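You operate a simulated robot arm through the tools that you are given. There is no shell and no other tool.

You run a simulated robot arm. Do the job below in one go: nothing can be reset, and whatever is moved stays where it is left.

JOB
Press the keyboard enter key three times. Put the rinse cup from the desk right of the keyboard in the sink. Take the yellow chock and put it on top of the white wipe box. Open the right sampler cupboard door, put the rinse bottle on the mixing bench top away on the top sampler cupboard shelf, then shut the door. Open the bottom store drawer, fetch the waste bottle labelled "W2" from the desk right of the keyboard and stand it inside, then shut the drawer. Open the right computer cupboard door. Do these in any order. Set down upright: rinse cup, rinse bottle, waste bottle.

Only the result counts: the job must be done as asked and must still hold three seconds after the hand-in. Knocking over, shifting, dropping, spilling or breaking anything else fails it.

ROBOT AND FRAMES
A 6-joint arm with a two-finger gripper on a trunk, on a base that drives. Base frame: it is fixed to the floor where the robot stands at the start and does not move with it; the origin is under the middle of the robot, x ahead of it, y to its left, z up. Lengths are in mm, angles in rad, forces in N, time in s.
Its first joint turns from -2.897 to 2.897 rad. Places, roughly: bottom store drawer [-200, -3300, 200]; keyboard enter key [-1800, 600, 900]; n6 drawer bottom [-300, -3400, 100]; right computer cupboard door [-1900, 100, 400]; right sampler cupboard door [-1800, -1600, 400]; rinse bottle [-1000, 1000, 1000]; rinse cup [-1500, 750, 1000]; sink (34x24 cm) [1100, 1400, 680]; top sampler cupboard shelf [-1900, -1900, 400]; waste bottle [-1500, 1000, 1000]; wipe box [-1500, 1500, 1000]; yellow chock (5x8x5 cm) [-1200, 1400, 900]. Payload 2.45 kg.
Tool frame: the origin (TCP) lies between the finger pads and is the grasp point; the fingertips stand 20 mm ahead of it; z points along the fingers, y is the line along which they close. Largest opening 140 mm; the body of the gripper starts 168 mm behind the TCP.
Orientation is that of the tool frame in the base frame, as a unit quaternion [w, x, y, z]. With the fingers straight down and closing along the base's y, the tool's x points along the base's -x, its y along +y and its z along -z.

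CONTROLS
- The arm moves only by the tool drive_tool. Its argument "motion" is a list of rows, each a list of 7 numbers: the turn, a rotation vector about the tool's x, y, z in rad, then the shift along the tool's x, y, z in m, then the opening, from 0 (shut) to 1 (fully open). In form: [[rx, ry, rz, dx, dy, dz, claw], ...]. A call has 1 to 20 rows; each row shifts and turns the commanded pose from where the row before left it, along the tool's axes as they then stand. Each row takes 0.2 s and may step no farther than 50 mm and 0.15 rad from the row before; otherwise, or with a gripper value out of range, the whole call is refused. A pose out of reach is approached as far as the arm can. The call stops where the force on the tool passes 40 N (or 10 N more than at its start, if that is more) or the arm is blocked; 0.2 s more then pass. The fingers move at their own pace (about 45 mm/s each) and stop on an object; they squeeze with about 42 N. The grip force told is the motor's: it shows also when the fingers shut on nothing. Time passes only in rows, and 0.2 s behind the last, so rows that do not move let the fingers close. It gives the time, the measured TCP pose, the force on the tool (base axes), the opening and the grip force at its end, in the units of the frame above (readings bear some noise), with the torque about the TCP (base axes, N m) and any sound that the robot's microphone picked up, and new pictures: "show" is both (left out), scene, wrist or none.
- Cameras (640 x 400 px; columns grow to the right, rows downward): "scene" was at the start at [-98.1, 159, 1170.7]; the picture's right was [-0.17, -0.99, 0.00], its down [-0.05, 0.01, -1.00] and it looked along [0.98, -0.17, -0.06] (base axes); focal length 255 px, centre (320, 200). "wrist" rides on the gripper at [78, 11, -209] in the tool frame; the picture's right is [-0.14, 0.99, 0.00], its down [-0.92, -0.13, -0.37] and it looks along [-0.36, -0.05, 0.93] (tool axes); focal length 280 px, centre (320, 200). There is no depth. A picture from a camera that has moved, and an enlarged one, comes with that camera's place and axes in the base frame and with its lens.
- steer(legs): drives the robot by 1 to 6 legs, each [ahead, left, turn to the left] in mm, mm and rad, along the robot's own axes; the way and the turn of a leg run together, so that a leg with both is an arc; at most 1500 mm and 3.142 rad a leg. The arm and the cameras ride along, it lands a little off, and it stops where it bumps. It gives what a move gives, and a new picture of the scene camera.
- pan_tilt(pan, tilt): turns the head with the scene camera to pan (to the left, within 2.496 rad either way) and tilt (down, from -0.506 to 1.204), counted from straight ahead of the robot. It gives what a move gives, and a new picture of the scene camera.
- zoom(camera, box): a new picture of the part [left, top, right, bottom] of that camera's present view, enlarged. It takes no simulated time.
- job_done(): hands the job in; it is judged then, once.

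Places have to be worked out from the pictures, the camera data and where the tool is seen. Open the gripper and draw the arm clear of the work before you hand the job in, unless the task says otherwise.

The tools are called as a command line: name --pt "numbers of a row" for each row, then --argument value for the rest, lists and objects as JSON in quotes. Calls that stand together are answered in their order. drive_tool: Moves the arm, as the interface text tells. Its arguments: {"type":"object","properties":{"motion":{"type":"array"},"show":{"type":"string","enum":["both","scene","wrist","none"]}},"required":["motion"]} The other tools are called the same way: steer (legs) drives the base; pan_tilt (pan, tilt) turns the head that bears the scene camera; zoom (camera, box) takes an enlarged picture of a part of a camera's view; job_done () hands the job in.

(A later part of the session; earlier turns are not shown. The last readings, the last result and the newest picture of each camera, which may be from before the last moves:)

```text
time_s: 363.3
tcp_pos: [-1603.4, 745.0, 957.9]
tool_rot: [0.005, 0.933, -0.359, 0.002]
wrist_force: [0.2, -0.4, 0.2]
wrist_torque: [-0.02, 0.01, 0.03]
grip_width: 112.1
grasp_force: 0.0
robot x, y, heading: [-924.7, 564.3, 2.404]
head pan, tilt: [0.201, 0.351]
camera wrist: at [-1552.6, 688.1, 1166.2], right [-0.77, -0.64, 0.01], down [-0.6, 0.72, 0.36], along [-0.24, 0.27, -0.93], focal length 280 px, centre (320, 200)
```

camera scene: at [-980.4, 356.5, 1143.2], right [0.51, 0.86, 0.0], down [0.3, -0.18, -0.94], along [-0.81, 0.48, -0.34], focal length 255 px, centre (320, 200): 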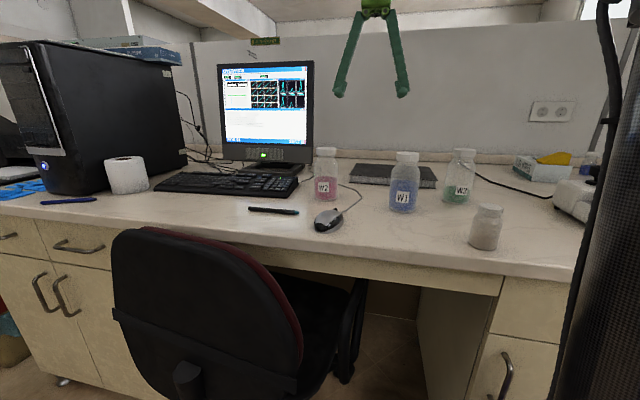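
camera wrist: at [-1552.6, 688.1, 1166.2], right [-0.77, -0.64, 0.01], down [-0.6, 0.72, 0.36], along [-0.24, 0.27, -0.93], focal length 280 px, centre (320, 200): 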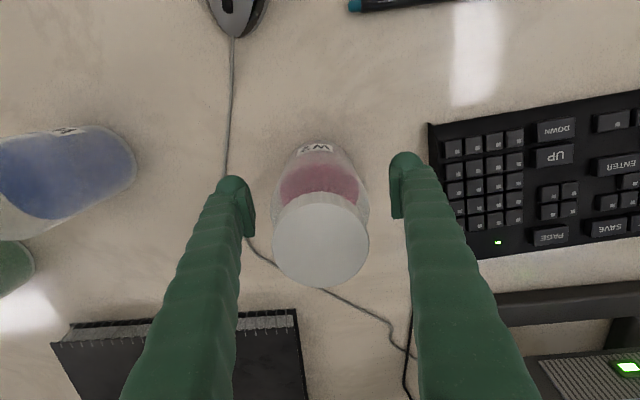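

W2 stands between the fingers (label visible). I close the gripper.

drive_tool --pt "0 0 0 0 0 0 0.4" --pt "0 0 0 0 0 0 0.35" --pt "0 0 0 0 0 0 0.35" --pt "0 0 0 0 0 0 0.35" --pt "0 0 0 0 0 0 0.35" --pt "0 0 0 0 0 0 0.35" --pt "0 0 0 0 0 0 0.35" --show "wrist"

```text
time_s: 364.9
tcp_pos: [-1602.5, 746.5, 956.4]
tool_rot: [0.004, 0.933, -0.359, 0.001]
wrist_force: [1.4, 1.6, 2.0]
wrist_torque: [-0.04, 0.04, 0.01]
grip_width: 76.4
grasp_force: 41.9
robot x, y, heading: [-925.1, 566.7, 2.398]
head pan, tilt: [0.201, 0.351]
camera wrist: at [-1552.5, 688.2, 1166.5], right [-0.77, -0.64, 0.01], down [-0.6, 0.72, 0.36], along [-0.24, 0.27, -0.93], focal length 280 px, centre (320, 200)
```

wrist: 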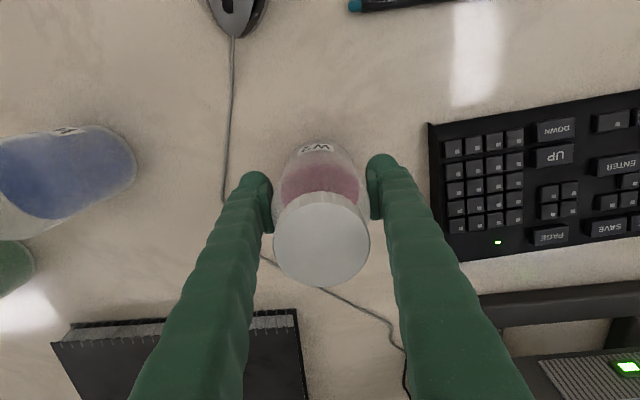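

W2 is held (76 mm). I lift it high, swing it to the centre, and start driving back to the drawer.

drive_tool --pt "0 0 0 0 0 -0.015 0.35" --pt "0 0 0 0 0 -0.03 0.35" --pt "0 0 0 0 0 -0.04 0.35" --pt "0 0 0 0 0 -0.04 0.35" --pt "0 0 0 0 0 -0.04 0.35" --pt "0 0 0 0 0 -0.04 0.35" --pt "0 0 0 0 0 -0.025 0.35" --pt "0 0 0 0.01 -0.04 0 0.35" --pt "0 0 0 0.01 -0.04 0 0.35" --pt "0 0 0 0.01 -0.04 0 0.35" --pt "0 0 0 0.01 -0.04 0 0.35" --pt "0 0 0 0.01 -0.04 0 0.35" --pt "0 0 0 0.01 -0.04 0 0.35" --pt "0 0 0 0.01 -0.04 0 0.35" --pt "0 0 0 0 0 0 0.35" --show "wrist"

steer --legs '[[-480, 0, 0], [-450, 660, 0], [-450, 660, 0]]'

```text
time_s: 368.1
tcp_pos: [-1362.5, 908.1, 1183.9]
tool_rot: [0.005, 0.933, -0.359, 0.002]
wrist_force: [-0.2, 0.6, -3.2]
wrist_torque: [-0.02, -0.03, 0.04]
grip_width: 76.1
grasp_force: 41.7
robot x, y, heading: [-921.0, 564.1, 2.406]
head pan, tilt: [0.201, 0.351]
camera wrist: at [-1312.3, 850.1, 1392.9], right [-0.77, -0.64, 0.01], down [-0.6, 0.71, 0.36], along [-0.24, 0.27, -0.93], focal length 280 px, centre (320, 200)
```

wrist: 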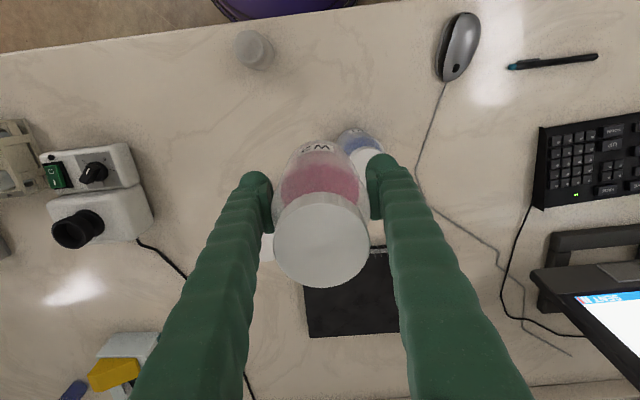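

```text
time_s: 378.6
tcp_pos: [-1248.1, -978.1, 1184.5]
tool_rot: [0.004, 0.931, -0.366, 0.001]
wrist_force: [-0.1, 0.6, -3.8]
wrist_torque: [0.04, -0.03, -0.01]
grip_width: 76.2
grasp_force: 42.3
robot x, y, heading: [-814.8, -1325.4, 2.385]
head pan, tilt: [0.201, 0.351]
camera scene: at [-875.3, -1535.2, 1143.2], right [0.53, 0.85, 0.0], down [0.29, -0.18, -0.94], along [-0.8, 0.49, -0.34], focal length 255 px, centre (320, 200)
```

scene: 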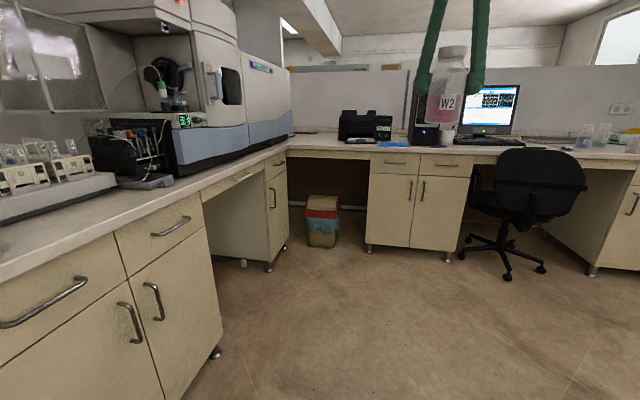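

W2 hangs safely. I turn toward the bench and drive along it to the drawer.

steer --legs '[[0, 0, 1.583], [0, 1400, 0], [0, 395, 0]]'

pan_tilt --pan 0.0 --tilt 0.7

```text
time_s: 391.6
tcp_pos: [156.6, -2988.9, 1183.0]
tool_rot: [0.002, 0.916, 0.401, 0.004]
wrist_force: [0.8, 0.6, -4.4]
wrist_torque: [0.02, 0.0, 0.0]
grip_width: 76.0
grasp_force: 41.5
robot x, y, heading: [504.7, -2555.2, -2.319]
head pan, tilt: [0.201, 0.351]
camera scene: at [713.3, -2614.2, 1143.2], right [-0.85, 0.52, 0.0], down [0.18, 0.29, -0.94], along [-0.49, -0.8, -0.34], focal length 255 px, centre (320, 200)
```

scene: 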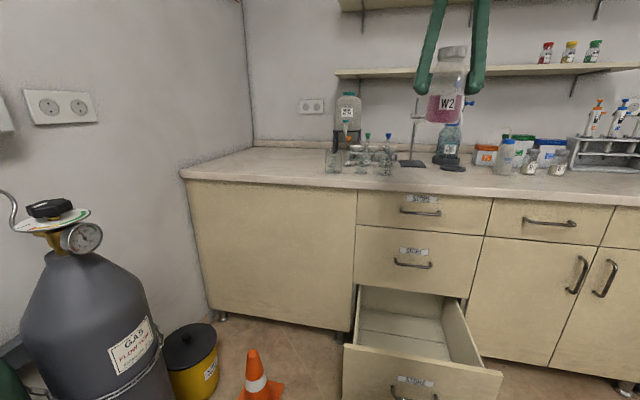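

```text
time_s: 392.4
tcp_pos: [157.6, -2988.3, 1184.7]
tool_rot: [0.002, 0.916, 0.402, 0.004]
wrist_force: [-0.4, -0.4, -3.3]
wrist_torque: [0.02, 0.0, 0.03]
grip_width: 76.1
grasp_force: 42.2
robot x, y, heading: [500.2, -2553.2, -2.322]
head pan, tilt: [0.0, 0.7]
camera scene: at [704.0, -2597.0, 1111.9], right [-0.73, 0.68, 0.0], down [0.44, 0.47, -0.77], along [-0.52, -0.56, -0.64], focal length 255 px, centre (320, 200)
```

scene: 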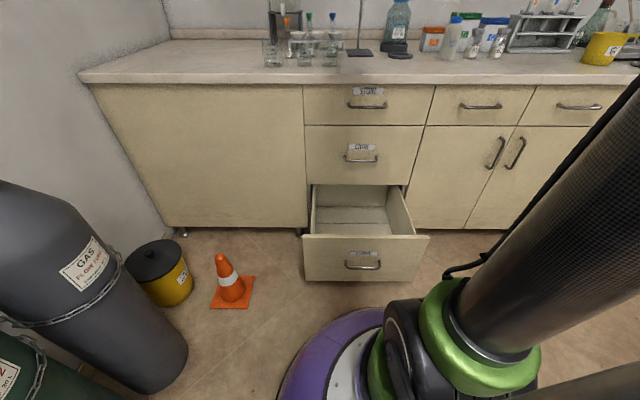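

The open drawer is directly ahead. I back off 160 mm so that the arm can reach low, then extend W2 over the drawer.

steer --legs '[[-160, 0, 0.005]]'

drive_tool --pt "0 0 0 -0.0385 -0.006 0 0.35" --pt "0 0 0 -0.0385 -0.006 0 0.35" --pt "0 0 0 -0.0385 -0.006 0 0.35" --pt "0 0 0 -0.0385 -0.006 0 0.35" --pt "0 0 0 -0.0385 -0.006 0 0.35" --pt "0 0 0 -0.0385 -0.006 0 0.35" --pt "0 0 0 -0.0385 -0.006 0 0.35" --pt "0 0 0 0 0 0.04 0.35" --pt "0 0 0 0 0 0.04 0.35" --pt "0 0 0 0 0 0.04 0.35" --pt "0 0 0 0 0 0.04 0.35" --pt "0 0 0 0 0 0.04 0.35" --pt "0 0 0 0 0 0.04 0.35" --pt "0 0 0 0 0 0.04 0.35" --pt "0 0 0 0 0 0.04 0.35" --pt "0 0 0 0 0 0.04 0.35" --pt "0 0 0 0 0 0.04 0.35" --pt "0 0 0 0 0 0.04 0.35" --pt "0 0 0 0 0 0 0.35"

```text
time_s: 393.8
tcp_pos: [267.6, -2870.7, 1184.7]
tool_rot: [0.002, 0.915, 0.403, 0.003]
wrist_force: [-0.8, -0.3, -4.2]
wrist_torque: [0.0, 0.0, -0.01]
grip_width: 76.2
grasp_force: 42.3
robot x, y, heading: [613.4, -2433.6, -2.318]
head pan, tilt: [0.0, 0.7]
camera scene: at [813.8, -2478.0, 1111.8], right [-0.73, 0.68, 0.0], down [0.44, 0.47, -0.76], along [-0.52, -0.56, -0.64], focal length 255 px, centre (320, 200)
```

scene: 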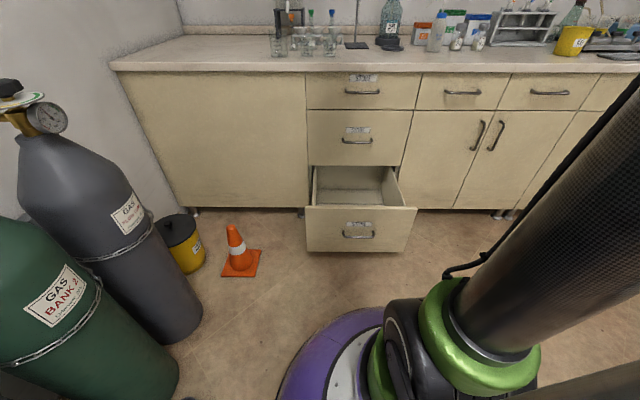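

```text
time_s: 397.8
tcp_pos: [58.2, -3043.3, 742.7]
tool_rot: [0.002, 0.916, 0.402, 0.004]
wrist_force: [0.1, -0.3, -2.8]
wrist_torque: [0.0, -0.05, -0.03]
grip_width: 75.9
grasp_force: 42.2
robot x, y, heading: [611.4, -2434.9, -2.317]
head pan, tilt: [0.0, 0.7]
camera scene: at [813.6, -2478.1, 1111.9], right [-0.73, 0.68, 0.0], down [0.44, 0.47, -0.76], along [-0.52, -0.56, -0.64], focal length 255 px, centre (320, 200)
camera wrist: at [116.2, -2991.4, 951.8], right [0.64, -0.77, 0.01], down [-0.72, -0.59, 0.36], along [-0.28, -0.24, -0.93], focal length 280 px, centre (320, 200)
```

scene: 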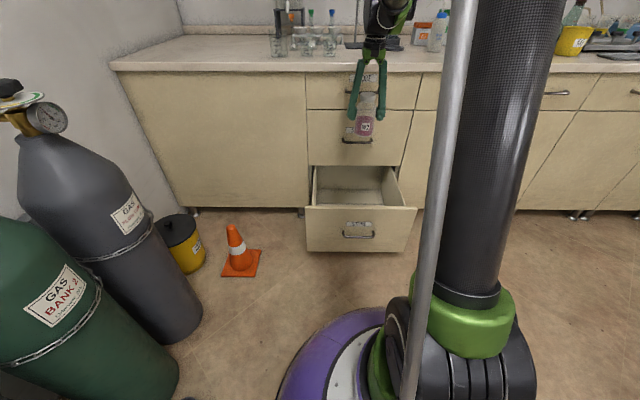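
wrist: 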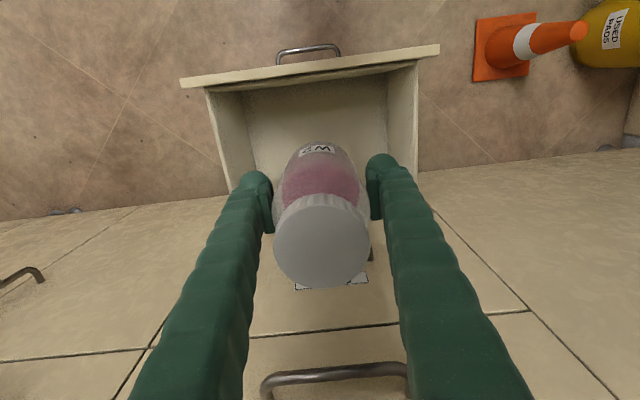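

The bottle hangs over the drawer's interior. I shift 25 mm toward the cabinet so the wrist camera clears the drawer's front panel, and lower further.

drive_tool --pt "0 0 0 -0.025 0 0 0.35" --pt "0 0 0 0 0 0.04 0.35" --pt "0 0 0 0 0 0.04 0.35" --pt "0 0 0 0 0 0.04 0.35" --pt "0 0 0 0 0 0.04 0.35" --pt "0 0 0 0 0 0.04 0.35" --pt "0 0 0 0 0 0.04 0.35" --pt "0 0 0 0 0 0.04 0.35" --pt "0 0 0 0 0 0.03 0.35" --pt "0 0 0 0 0 0 0.35"

```text
time_s: 400.0
tcp_pos: [44.1, -3061.1, 431.6]
tool_rot: [0.002, 0.915, 0.403, 0.004]
wrist_force: [0.2, -0.1, -3.6]
wrist_torque: [0.0, -0.03, -0.03]
grip_width: 75.9
grasp_force: 42.0
robot x, y, heading: [614.4, -2429.2, -2.315]
head pan, tilt: [0.0, 0.7]
camera scene: at [813.6, -2478.1, 1111.9], right [-0.73, 0.68, 0.0], down [0.44, 0.47, -0.76], along [-0.52, -0.56, -0.64], focal length 255 px, centre (320, 200)
camera wrist: at [102.2, -3009.4, 640.4], right [0.64, -0.77, 0.01], down [-0.72, -0.59, 0.36], along [-0.28, -0.24, -0.93], focal length 280 px, centre (320, 200)
```

scene: 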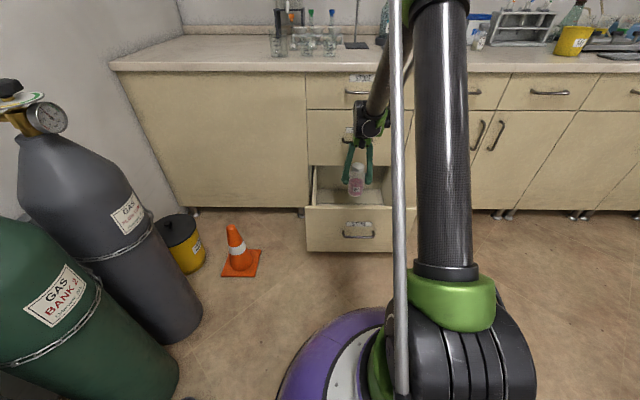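
wrist: 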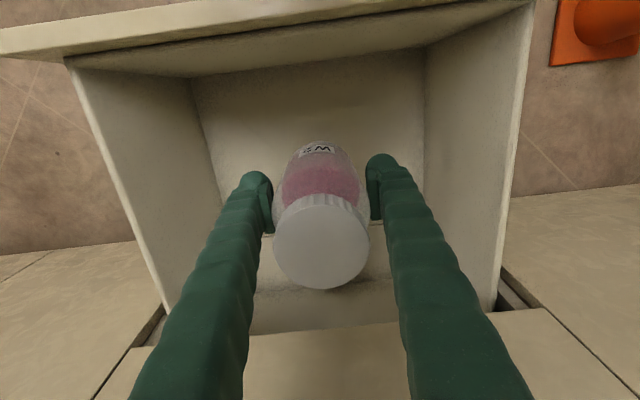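

The drawer floor lies around z≈100. I lower W2 further into the drawer.

drive_tool --pt "0 0 0 0 0 0.04 0.35" --pt "0 0 0 0 0 0.04 0.35" --pt "0 0 0 0 0 0.04 0.35" --pt "0 0 0 0 0 0.04 0.35" --pt "0 0 0 0 0 0.03 0.35" --pt "0 0 0 0 0 0 0.35"

```text
time_s: 401.4
tcp_pos: [45.5, -3062.1, 240.7]
tool_rot: [0.003, 0.915, 0.402, 0.004]
wrist_force: [0.4, 0.1, -3.5]
wrist_torque: [0.0, -0.02, -0.02]
grip_width: 76.2
grasp_force: 42.0
robot x, y, heading: [612.5, -2435.8, -2.315]
head pan, tilt: [0.0, 0.7]
camera scene: at [813.6, -2478.2, 1111.9], right [-0.73, 0.68, 0.0], down [0.44, 0.47, -0.76], along [-0.52, -0.56, -0.64], focal length 255 px, centre (320, 200)
camera wrist: at [104.6, -3010.5, 449.3], right [0.64, -0.77, 0.01], down [-0.72, -0.59, 0.36], along [-0.28, -0.24, -0.93], focal length 280 px, centre (320, 200)
```

scene: 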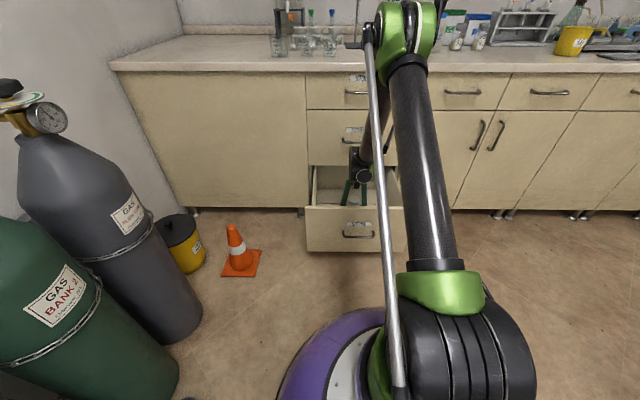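
wrist: 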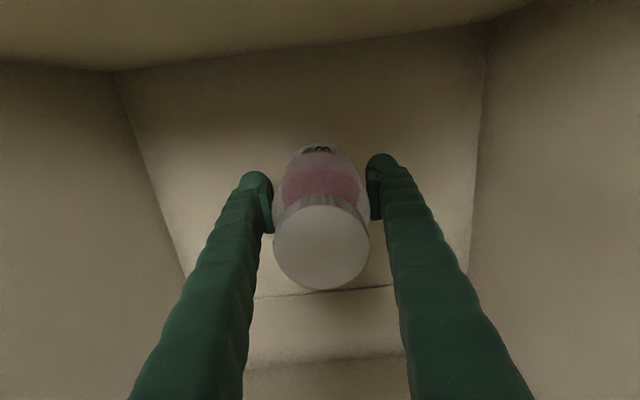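

Still clear. I lower slowly to find the drawer floor.

drive_tool --pt "0 0 0 0 0 0.01 0.35" --pt "0 0 0 0 0 0.01 0.35" --pt "0 0 0 0 0 0.006 0.35" --pt "0 0 0 0 0 0 0.35" --show "none"

drive_tool --pt "0 0 0 0 0 0.004 0.35" --pt "0 0 0 0 0 0.003 0.35" --pt "0 0 0 0 0 0 0.35" --show "none"

```text
time_s: 402.4
tcp_pos: [45.3, -3061.6, 216.1]
tool_rot: [0.002, 0.915, 0.403, 0.003]
wrist_force: [-0.5, -1.5, -2.7]
wrist_torque: [-0.03, -0.03, 0.01]
grip_width: 76.0
grasp_force: 42.1
robot x, y, heading: [613.1, -2438.8, -2.312]
head pan, tilt: [0.0, 0.7]
```

```text
time_s: 403.2
tcp_pos: [47.3, -3062.1, 208.8]
tool_rot: [0.003, 0.915, 0.402, 0.005]
wrist_force: [-0.3, 0.3, -3.2]
wrist_torque: [0.0, 0.01, -0.03]
grip_width: 76.1
grasp_force: 42.4
robot x, y, heading: [611.1, -2435.5, -2.319]
head pan, tilt: [0.0, 0.7]
```

drive_tool --pt "0 0 0 0 0 0.003 0.35" --pt "0 0 0 0 0 0.003 0.35" --pt "0 0 0 0 0 0 0.35" --show "none"

```text
time_s: 404.0
tcp_pos: [47.7, -3061.7, 202.1]
tool_rot: [0.001, 0.915, 0.403, 0.005]
wrist_force: [0.8, -0.7, -3.3]
wrist_torque: [0.02, -0.01, 0.0]
grip_width: 76.0
grasp_force: 42.1
robot x, y, heading: [611.1, -2435.6, -2.316]
head pan, tilt: [0.0, 0.7]
```

No contact at 202 yet; continuing down in 3 mm steps.

drive_tool --pt "0 0 0 0 0 0.003 0.35" --pt "0 0 0 0 0 0.003 0.35" --pt "0 0 0 0 0 0 0.35" --show "none"

```text
time_s: 404.8
tcp_pos: [46.6, -3061.2, 196.7]
tool_rot: [0.002, 0.915, 0.403, 0.004]
wrist_force: [-0.2, -0.2, -2.9]
wrist_torque: [0.02, 0.0, -0.02]
grip_width: 75.8
grasp_force: 41.4
robot x, y, heading: [613.6, -2433.7, -2.316]
head pan, tilt: [0.0, 0.7]
```

drive_tool --pt "0 0 0 0 0 0.003 0.35" --pt "0 0 0 0 0 0.002 0.35" --pt "0 0 0 0 0 0 0.35" --show "none"

```text
time_s: 405.6
tcp_pos: [46.3, -3061.0, 192.1]
tool_rot: [0.002, 0.915, 0.403, 0.003]
wrist_force: [0.2, 0.3, -4.0]
wrist_torque: [0.04, -0.03, 0.01]
grip_width: 76.3
grasp_force: 42.3
robot x, y, heading: [613.9, -2431.8, -2.312]
head pan, tilt: [0.0, 0.7]
```

drive_tool --pt "0 0 0 0 0 0.002 0.35" --pt "0 0 0 0 0 0.002 0.35" --pt "0 0 0 0 0 0 0.35" --show "wrist"

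```text
time_s: 406.3
tcp_pos: [46.3, -3062.1, 190.8]
tool_rot: [0.002, 0.915, 0.403, 0.003]
wrist_force: [-0.2, 0.3, 22.3]
wrist_torque: [0.0, 0.15, 0.03]
grip_width: 76.0
grasp_force: 41.8
robot x, y, heading: [614.3, -2433.9, -2.317]
head pan, tilt: [0.0, 0.7]
stopped in row 3: the force on the tool passed its limit at 40 N (the readings are from after the stop); the commanded pose is now the measured one
camera wrist: at [105.1, -3009.8, 399.7], right [0.64, -0.77, 0.01], down [-0.72, -0.59, 0.36], along [-0.28, -0.24, -0.93], focal length 280 px, centre (320, 200)
```

wrist: 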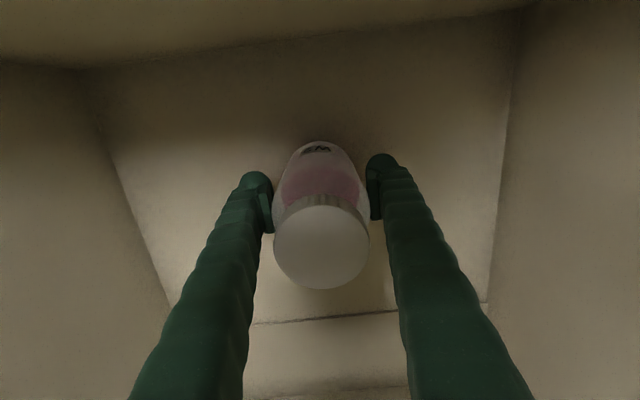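

Contact: W2 stands on the drawer floor. I open the gripper and rise straight up.

drive_tool --pt "0 0 0 0 0 0 0.57" --pt "0 0 0 0 0 0 0.6" --pt "0 0 0 0 0 0 0.65" --pt "0 0 0 0 0 0 0.7" --pt "0 0 0 0 0 0 0.75" --pt "0 0 0 0 0 0 0.75" --pt "0 0 0 0 0 -0.02 0.75" --pt "0 0 0 0 0 -0.04 0.75" --pt "0 0 0 0 0 -0.04 0.75" --pt "0 0 0 0 0 0 0.75" --show "wrist"

```text
time_s: 408.5
tcp_pos: [44.8, -3060.7, 291.3]
tool_rot: [0.003, 0.915, 0.403, 0.004]
wrist_force: [0.2, -0.1, -0.3]
wrist_torque: [0.01, 0.0, -0.03]
grip_width: 105.0
grasp_force: 0.1
robot x, y, heading: [611.1, -2437.4, -2.312]
head pan, tilt: [0.0, 0.7]
camera wrist: at [103.2, -3010.3, 500.4], right [0.64, -0.77, 0.01], down [-0.72, -0.59, 0.36], along [-0.28, -0.24, -0.93], focal length 280 px, centre (320, 200)
```

wrist: 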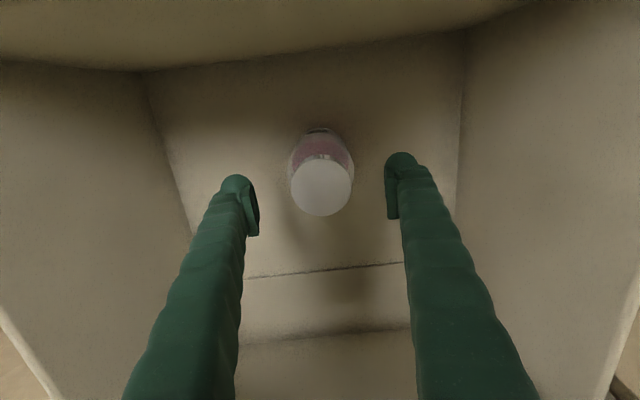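

W2 stands upright in the drawer. I rise well above the drawer and close the gripper, then back the base off 125 mm to get the reach for pushing the drawer shut.

drive_tool --pt "0 0 0 0 0 -0.04 0.75" --pt "0 0 0 0 0 -0.04 0.75" --pt "0 0 0 0 0 -0.04 0.75" --pt "0 0 0 0 0 -0.04 0.6" --pt "0 0 0 0 0 -0.04 0.4" --pt "0 0 0 0 0 -0.04 0.2" --pt "0 0 0 0 0 -0.04 0" --pt "0 0 0 0 0 -0.04 0" --pt "0 0 0 0 0 -0.03 0" --pt "0 0 0 0 0 0 0" --show "wrist"

steer --legs '[[-125, 0, 0]]'

```text
time_s: 410.7
tcp_pos: [41.2, -3058.6, 639.7]
tool_rot: [0.003, 0.915, 0.403, 0.004]
wrist_force: [-0.8, 0.0, 0.6]
wrist_torque: [-0.01, 0.01, 0.03]
grip_width: 0.1
grasp_force: 25.5
robot x, y, heading: [611.6, -2434.6, -2.316]
head pan, tilt: [0.0, 0.7]
camera wrist: at [99.6, -3007.7, 848.4], right [0.64, -0.77, 0.01], down [-0.72, -0.59, 0.36], along [-0.28, -0.24, -0.93], focal length 280 px, centre (320, 200)
```

wrist: 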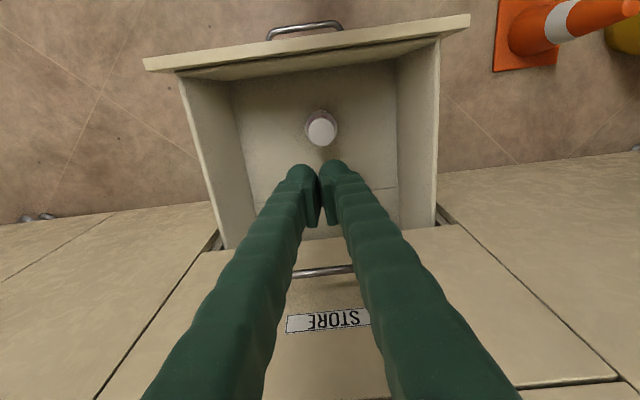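

```text
time_s: 412.0
tcp_pos: [126.0, -2968.4, 638.8]
tool_rot: [0.003, 0.915, 0.403, 0.004]
wrist_force: [-0.8, -0.5, 0.6]
wrist_torque: [-0.02, -0.01, 0.0]
grip_width: 0.0
grasp_force: 28.9
robot x, y, heading: [693.3, -2348.2, -2.315]
head pan, tilt: [0.0, 0.7]
camera scene: at [898.4, -2386.1, 1111.8], right [-0.74, 0.68, 0.0], down [0.44, 0.47, -0.76], along [-0.52, -0.56, -0.64], focal length 255 px, centre (320, 200)
```

scene: 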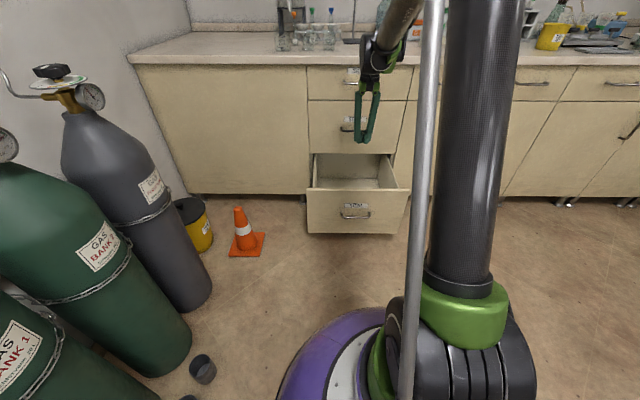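

W2 is visible standing in the drawer. I back off another 40 mm, tilt the closed gripper and lower it in front of the drawer's front panel above the handle.

steer --legs '[[-40, 0, 0]]'

drive_tool --pt "0 -0.15 0 0 0 0 0" --pt "0 -0.15 0 0 0 0 0" --pt "0 -0.15 0 0 0 0 0" --pt "0 0 0 0.0225 0 -0.0109 0" --pt "0 0 0 0.0225 0 -0.0109 0" --pt "0 0 0 0.0191 0 0.0396 0" --pt "0 0 0 0.0191 0 0.0396 0" --pt "0 0 0 0.0191 0 0.0396 0" --pt "0 0 0 0.0191 0 0.0396 0" --pt "0 0 0 0 0 0 0"

```text
time_s: 412.9
tcp_pos: [153.1, -2937.5, 638.2]
tool_rot: [0.002, 0.915, 0.404, 0.004]
wrist_force: [-0.1, -0.3, 0.0]
wrist_torque: [-0.04, 0.03, 0.03]
grip_width: 0.2
grasp_force: 29.4
robot x, y, heading: [722.8, -2314.1, -2.309]
head pan, tilt: [0.0, 0.7]
camera scene: at [925.7, -2356.5, 1111.8], right [-0.74, 0.68, 0.0], down [0.44, 0.47, -0.76], along [-0.52, -0.56, -0.64], focal length 255 px, centre (320, 200)
```

scene: 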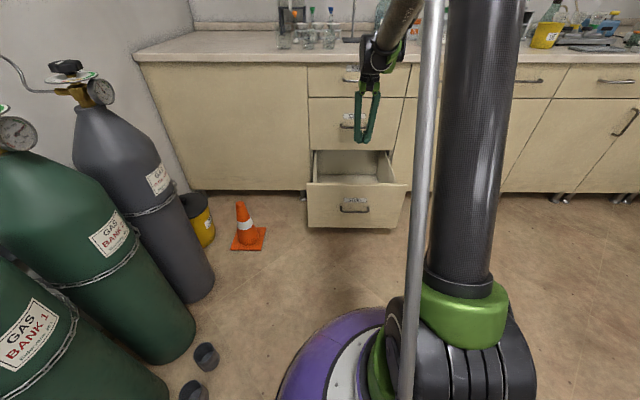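

```text
time_s: 415.1
tcp_pos: [188.8, -2899.9, 464.2]
tool_rot: [0.092, 0.893, 0.393, -0.2]
wrist_force: [0.4, -0.3, -0.4]
wrist_torque: [0.01, 0.01, 0.0]
grip_width: 0.2
grasp_force: 29.1
robot x, y, heading: [723.0, -2311.9, -2.319]
head pan, tilt: [0.0, 0.7]
camera scene: at [925.7, -2356.5, 1111.8], right [-0.74, 0.68, 0.0], down [0.44, 0.47, -0.76], along [-0.52, -0.56, -0.64], focal length 255 px, centre (320, 200)
camera wrist: at [303.6, -2787.7, 618.8], right [0.65, -0.76, 0.07], down [-0.55, -0.41, 0.73], along [-0.53, -0.51, -0.68], focal length 280 px, centre (320, 200)
```

scene: 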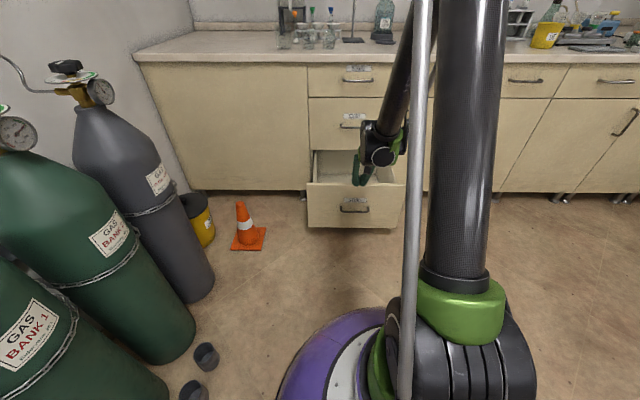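
wrist: 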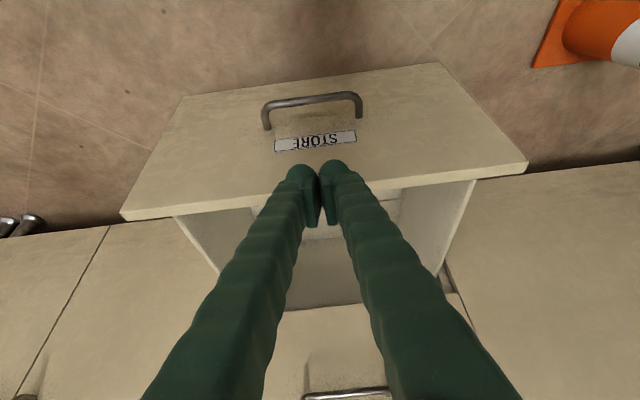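

The tips are just in front of the panel's top edge. I move back 12 mm, lower to z≈395 and check.

drive_tool --pt "0 0 0 0.0108 0 -0.0052 0" --pt "0 0 0 0.015 0 0.031 0" --pt "0 0 0 0.015 0 0.031 0" --pt "0 0 0 0 0 0 0" --show "wrist"

```text
time_s: 416.1
tcp_pos: [197.2, -2891.9, 393.7]
tool_rot: [0.093, 0.893, 0.393, -0.201]
wrist_force: [-0.9, 0.0, 0.1]
wrist_torque: [0.02, -0.04, 0.01]
grip_width: 0.1
grasp_force: 29.5
robot x, y, heading: [720.9, -2312.4, -2.312]
head pan, tilt: [0.0, 0.7]
camera wrist: at [312.0, -2779.9, 548.3], right [0.65, -0.76, 0.07], down [-0.55, -0.41, 0.73], along [-0.53, -0.51, -0.68], focal length 280 px, centre (320, 200)
```

wrist: 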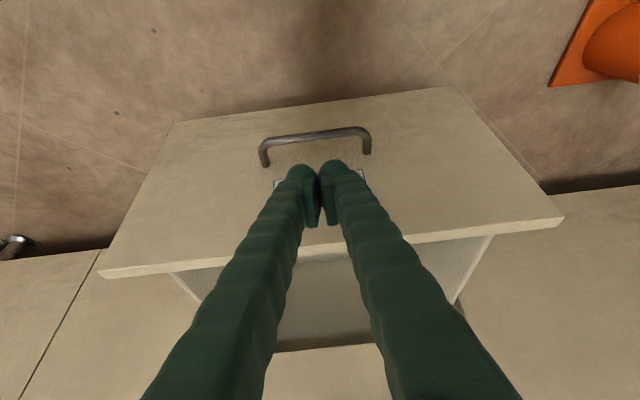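

The tips are in front of the panel between its top and the handle. I push slowly ahead.

drive_tool --pt "0 0 0 -0.009 0 0.0044 0" --pt "0 0 0 -0.009 0 0.0044 0" --pt "0 0 0 -0.009 0 0.0044 0" --pt "0 0 0 -0.0072 0 0.0035 0" --pt "0 0 0 -0.0072 0 0.0035 0" --pt "0 0 0 -0.0072 0 0.0035 0" --pt "0 0 0 -0.0072 0 0.0035 0" --pt "0 0 0 -0.009 0 0.0044 0" --pt "0 0 0 -0.009 0 0.0044 0" --pt "0 0 0 -0.009 0 0.0044 0" --pt "0 0 0 -0.009 0 0.0044 0" --show "both"

```text
time_s: 418.5
tcp_pos: [129.2, -2969.1, 393.6]
tool_rot: [0.092, 0.893, 0.392, -0.201]
wrist_force: [0.5, 0.1, 0.1]
wrist_torque: [0.0, 0.02, 0.01]
grip_width: 0.0
grasp_force: 29.6
robot x, y, heading: [727.3, -2314.2, -2.311]
head pan, tilt: [0.0, 0.7]
camera scene: at [925.7, -2356.5, 1111.8], right [-0.74, 0.68, 0.0], down [0.44, 0.47, -0.76], along [-0.52, -0.56, -0.64], focal length 255 px, centre (320, 200)
camera wrist: at [243.7, -2855.6, 549.3], right [0.65, -0.76, 0.07], down [-0.55, -0.41, 0.73], along [-0.53, -0.51, -0.68], focal length 280 px, centre (320, 200)
```

scene: 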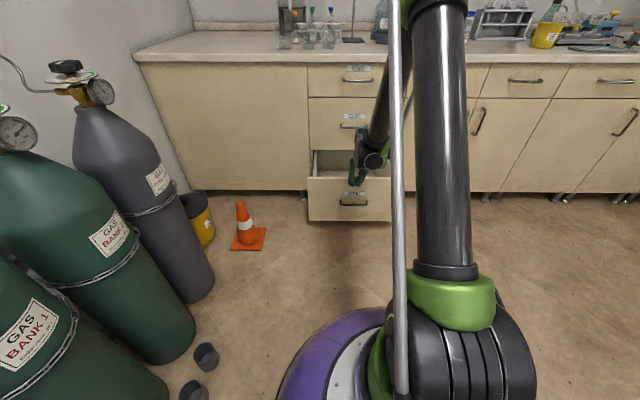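
wrist: 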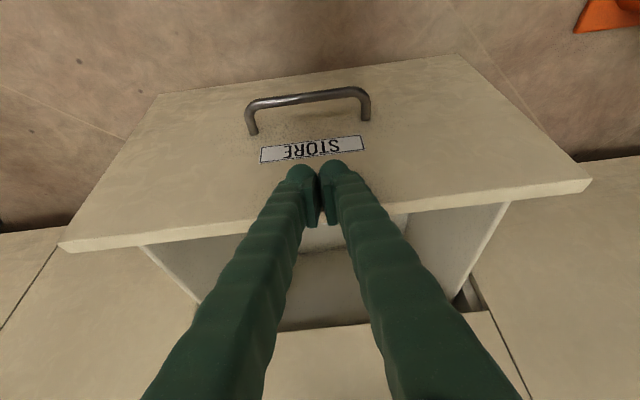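

The drawer glides in easily. I continue pushing steadily.

drive_tool --pt "0 0 0 -0.009 0 0.0044 0" --pt "0 0 0 -0.0095 0 0.0046 0" --pt "0 0 0 -0.0099 0 0.0048 0" --pt "0 0 0 -0.0099 0 0.0048 0" --pt "0 0 0 -0.0099 0 0.0048 0" --pt "0 0 0 -0.0099 0 0.0048 0" --pt "0 0 0 -0.0099 0 0.0048 0" --pt "0 0 0 -0.0099 0 0.0048 0" --pt "0 0 0 -0.0099 0 0.0048 0" --pt "0 0 0 -0.0099 0 0.0048 0" --pt "0 0 0 -0.0099 0 0.0048 0" --pt "0 0 0 -0.0099 0 0.0048 0" --pt "0 0 0 -0.0099 0 0.0048 0" --pt "0 0 0 -0.0099 0 0.0048 0" --pt "0 0 0 -0.0095 0 0.0046 0" --pt "0 0 0 -0.009 0 0.0044 0" --show "both"

```text
time_s: 421.9
tcp_pos: [12.4, -3096.5, 391.8]
tool_rot: [0.092, 0.893, 0.393, -0.2]
wrist_force: [-0.1, 0.2, 0.5]
wrist_torque: [0.02, -0.05, -0.04]
grip_width: 0.0
grasp_force: 28.7
robot x, y, heading: [720.3, -2314.7, -2.317]
head pan, tilt: [0.0, 0.7]
camera scene: at [925.7, -2356.5, 1111.9], right [-0.74, 0.68, 0.0], down [0.44, 0.47, -0.76], along [-0.52, -0.56, -0.64], focal length 255 px, centre (320, 200)
camera wrist: at [127.2, -2983.8, 546.5], right [0.65, -0.76, 0.07], down [-0.55, -0.41, 0.73], along [-0.53, -0.51, -0.68], focal length 280 px, centre (320, 200)
```

scene: 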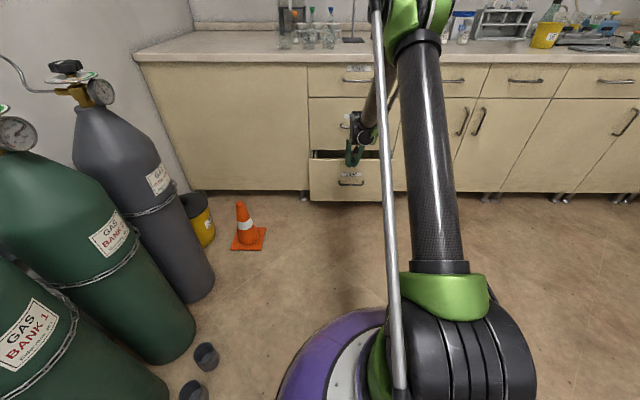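
wrist: 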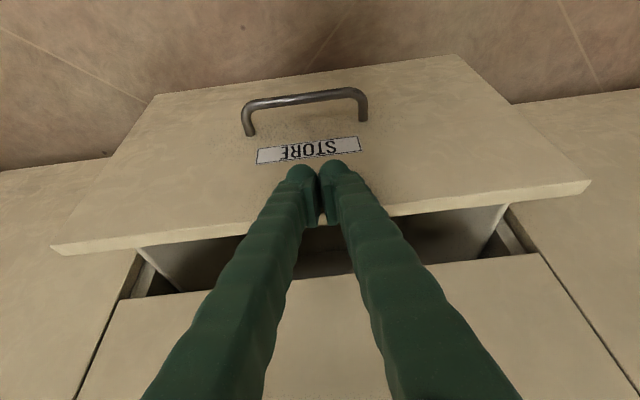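

About 95 mm remain. I keep pushing, slower toward the end.

drive_tool --pt "0 0 0 -0.009 0 0.0044 0" --pt "0 0 0 -0.009 0 0.0044 0" --pt "0 0 0 -0.009 0 0.0044 0" --pt "0 0 0 -0.009 0 0.0044 0" --pt "0 0 0 -0.009 0 0.0044 0" --pt "0 0 0 -0.009 0 0.0044 0" --pt "0 0 0 -0.0072 0 0.0035 0" --pt "0 0 0 -0.0072 0 0.0035 0" --pt "0 0 0 0 0 0 0" --show "both"

```text
time_s: 422.8
tcp_pos: [-5.5, -3116.3, 391.7]
tool_rot: [0.091, 0.894, 0.393, -0.197]
wrist_force: [6.9, 7.4, 2.9]
wrist_torque: [0.01, -0.01, -0.09]
grip_width: 0.2
grasp_force: 29.5
robot x, y, heading: [723.6, -2313.3, -2.314]
head pan, tilt: [0.0, 0.7]
stopped in row 4: the force on the tool passed its limit at 57 N (the readings are from after the stop); the commanded pose is now the measured one
camera scene: at [926.2, -2356.0, 1111.8], right [-0.74, 0.68, 0.0], down [0.44, 0.47, -0.76], along [-0.52, -0.56, -0.64], focal length 255 px, centre (320, 200)
camera wrist: at [108.8, -3004.3, 547.3], right [0.65, -0.76, 0.07], down [-0.56, -0.41, 0.72], along [-0.52, -0.5, -0.69], focal length 280 px, centre (320, 200)
```

scene: 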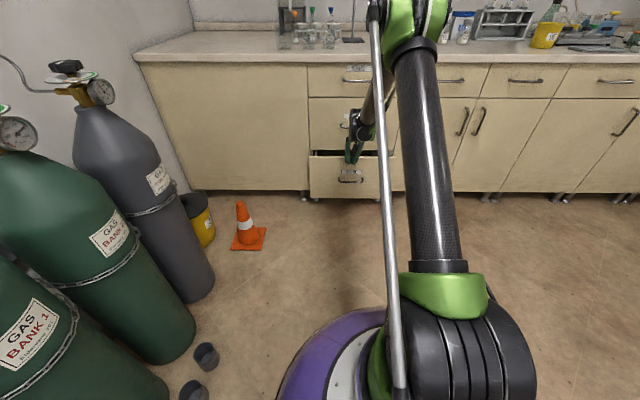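
wrist: 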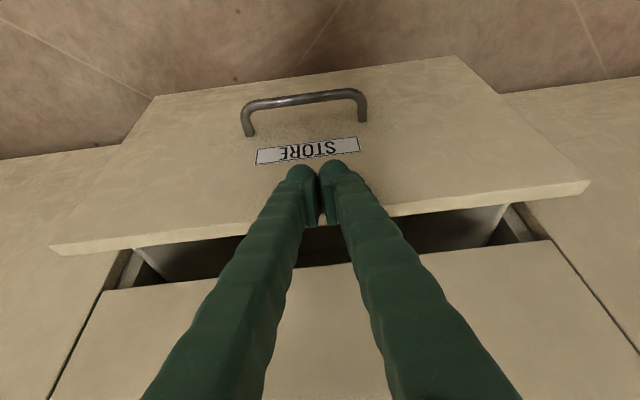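

The push stopped at 57 N with some 70 mm gap left. I retry gently to see whether it's a real obstruction.

drive_tool --pt "0 0 0 -0.0036 0 0.0017 0" --pt "0 0 0 -0.0036 0 0.0017 0" --pt "0 0 0 -0.0036 0 0.0017 0" --pt "0 0 0 0 0 0 0" --show "none"

```text
time_s: 423.1
tcp_pos: [-5.5, -3115.7, 392.1]
tool_rot: [0.089, 0.895, 0.392, -0.195]
wrist_force: [5.8, 6.9, 1.9]
wrist_torque: [0.04, 0.04, -0.09]
grip_width: 0.0
grasp_force: 29.1
robot x, y, heading: [725.2, -2312.7, -2.316]
head pan, tilt: [0.0, 0.7]
stopped in row 1: the force on the tool passed its limit at 48 N (the readings are from after the stop); the commanded pose is now the measured one
```

It's a firm stop. I zoom in with both cameras to see what is touching.

zoom --camera "scene" --box '[290, 80, 420, 210]'

zoom --camera "wrist" --box '[40, 40, 620, 400]'

```text
3.08 times, centred on (355, 145) of scene
camera zoom: at [926.5, -2355.7, 1111.8], right [-0.74, 0.68, 0.0], down [0.44, 0.47, -0.76], along [-0.52, -0.56, -0.64], focal length 785 px, centre (212, 369)
```

zoom: 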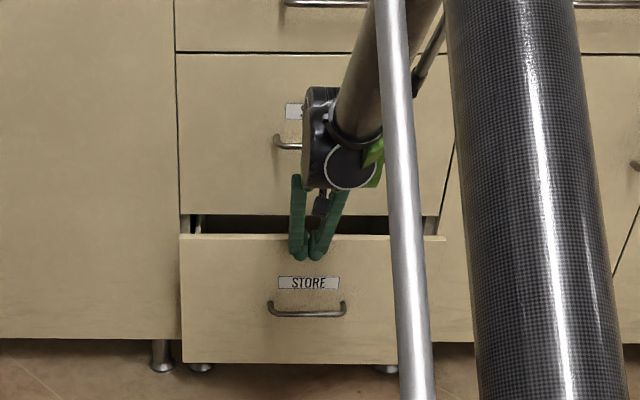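

```text
1.10 times, centred on (330, 220) of wrist
camera zoom: at [108.3, -3004.9, 547.7], right [0.65, -0.76, 0.07], down [-0.56, -0.41, 0.72], along [-0.52, -0.5, -0.69], focal length 309 px, centre (309, 178)
```

zoom: 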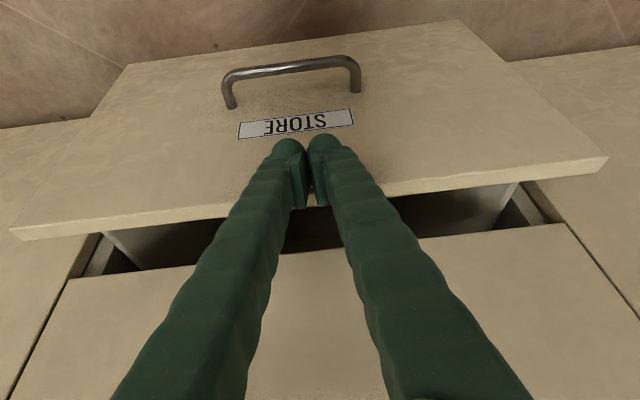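

The contact force acts at the tips, so the drawer itself is held up. I back off and raise the arm to look into the drawer.

drive_tool --pt "0 0 0 0.027 0 -0.013 0" --pt "0 0 0 0.027 0 -0.013 0" --pt "0 0 0 -0.0174 0 -0.036 0" --pt "0 0 0 -0.0174 0 -0.036 0" --pt "0 0 0 -0.0174 0 -0.036 0" --pt "0 0 0 -0.0174 0 -0.036 0" --pt "0 0 0 -0.0174 0 -0.036 0" --pt "0 0 0 -0.0174 0 -0.036 0" --pt "0 0 0 0 0 0 0" --show "both"

zoom --camera "wrist" --box '[120, 60, 520, 280]'

zoom --camera "scene" --box '[290, 130, 420, 210]'

```text
time_s: 425.1
tcp_pos: [30.3, -3073.9, 632.1]
tool_rot: [0.09, 0.894, 0.392, -0.196]
wrist_force: [-0.1, 0.0, 0.0]
wrist_torque: [0.0, 0.01, 0.01]
grip_width: 0.2
grasp_force: 29.2
robot x, y, heading: [726.9, -2313.0, -2.315]
head pan, tilt: [0.0, 0.7]
camera scene: at [926.3, -2355.9, 1111.9], right [-0.74, 0.68, 0.0], down [0.44, 0.47, -0.76], along [-0.52, -0.56, -0.64], focal length 255 px, centre (320, 200)
camera wrist: at [143.7, -2962.1, 788.0], right [0.65, -0.76, 0.07], down [-0.56, -0.41, 0.72], along [-0.52, -0.5, -0.69], focal length 280 px, centre (320, 200)
```

scene: 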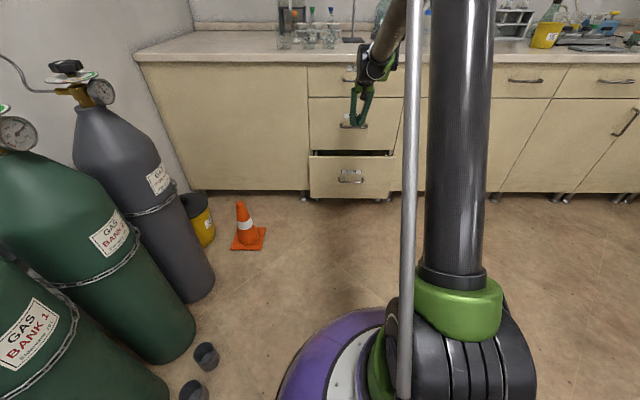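
wrist: 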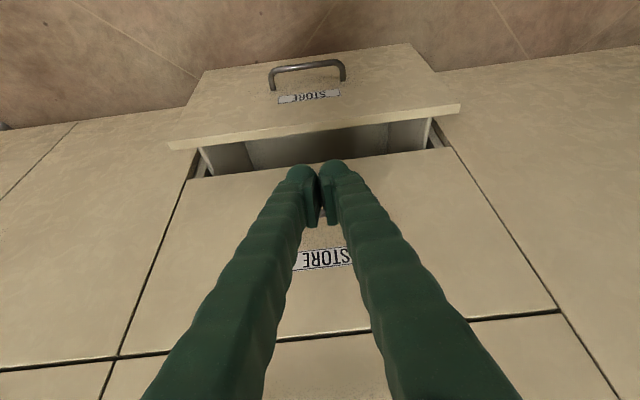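

```text
1.60 times, centred on (320, 170) of wrist
camera zoom: at [143.7, -2962.1, 788.0], right [0.65, -0.76, 0.07], down [-0.56, -0.41, 0.72], along [-0.52, -0.5, -0.69], focal length 449 px, centre (320, 248)
```

zoom: 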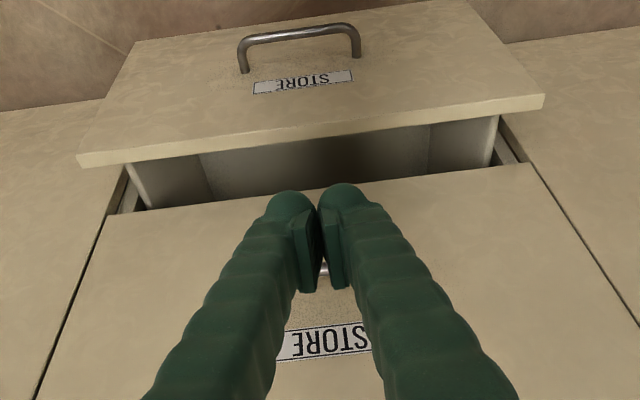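

```text
4.92 times, centred on (355, 170) of scene
camera zoom: at [926.3, -2355.9, 1111.9], right [-0.74, 0.68, 0.0], down [0.44, 0.47, -0.76], along [-0.52, -0.56, -0.64], focal length 1256 px, centre (148, 348)
```

zoom: 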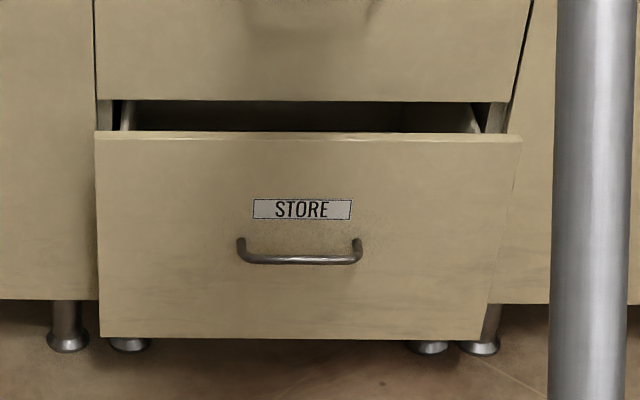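

I zoom tightly into the drawer slot to look for W2's white cap.

zoom --camera "wrist" --box '[180, 100, 460, 190]'

drive_tool --pt "0 0 0 0 -0.04 0 0" --pt "0 0 0 0 -0.04 0 0" --pt "0 0 0 0 -0.04 0 0" --pt "0 0 0 0 0 0 0" --show "wrist"

zoom --camera "wrist" --box '[300, 80, 560, 200]'

```text
2.29 times, centred on (320, 145) of wrist
camera zoom: at [143.7, -2962.1, 788.0], right [0.65, -0.76, 0.07], down [-0.56, -0.41, 0.72], along [-0.52, -0.5, -0.69], focal length 641 px, centre (320, 326)
```

zoom: 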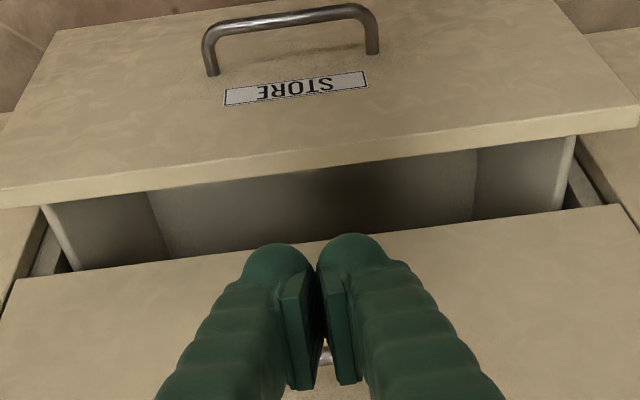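

```text
time_s: 426.1
tcp_pos: [-56.4, -2993.3, 630.6]
tool_rot: [0.091, 0.894, 0.393, -0.195]
wrist_force: [0.6, -0.6, 0.1]
wrist_torque: [-0.01, 0.0, -0.02]
grip_width: 0.1
grasp_force: 29.4
robot x, y, heading: [724.4, -2312.8, -2.32]
head pan, tilt: [0.0, 0.7]
camera wrist: at [55.0, -2880.2, 787.5], right [0.65, -0.76, 0.07], down [-0.56, -0.41, 0.72], along [-0.52, -0.5, -0.69], focal length 280 px, centre (320, 200)
```

wrist: 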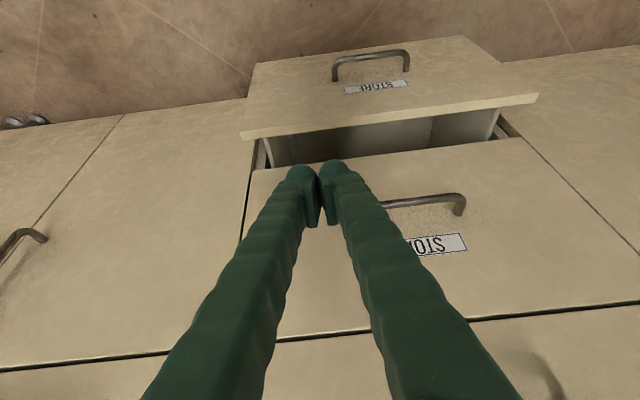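

```text
2.46 times, centred on (430, 140) of wrist
camera zoom: at [55.0, -2880.2, 787.5], right [0.65, -0.76, 0.07], down [-0.56, -0.41, 0.72], along [-0.52, -0.5, -0.69], focal length 690 px, centre (49, 348)
```

zoom: 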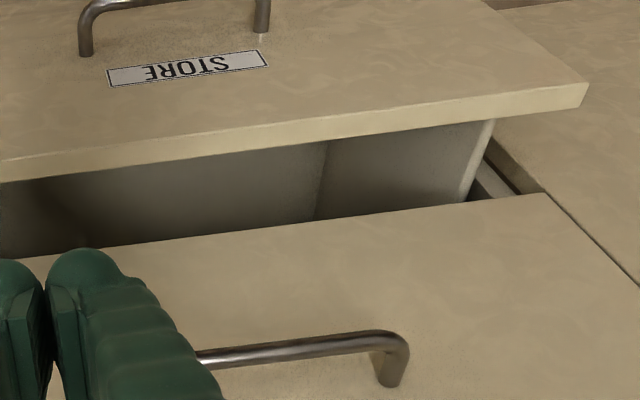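

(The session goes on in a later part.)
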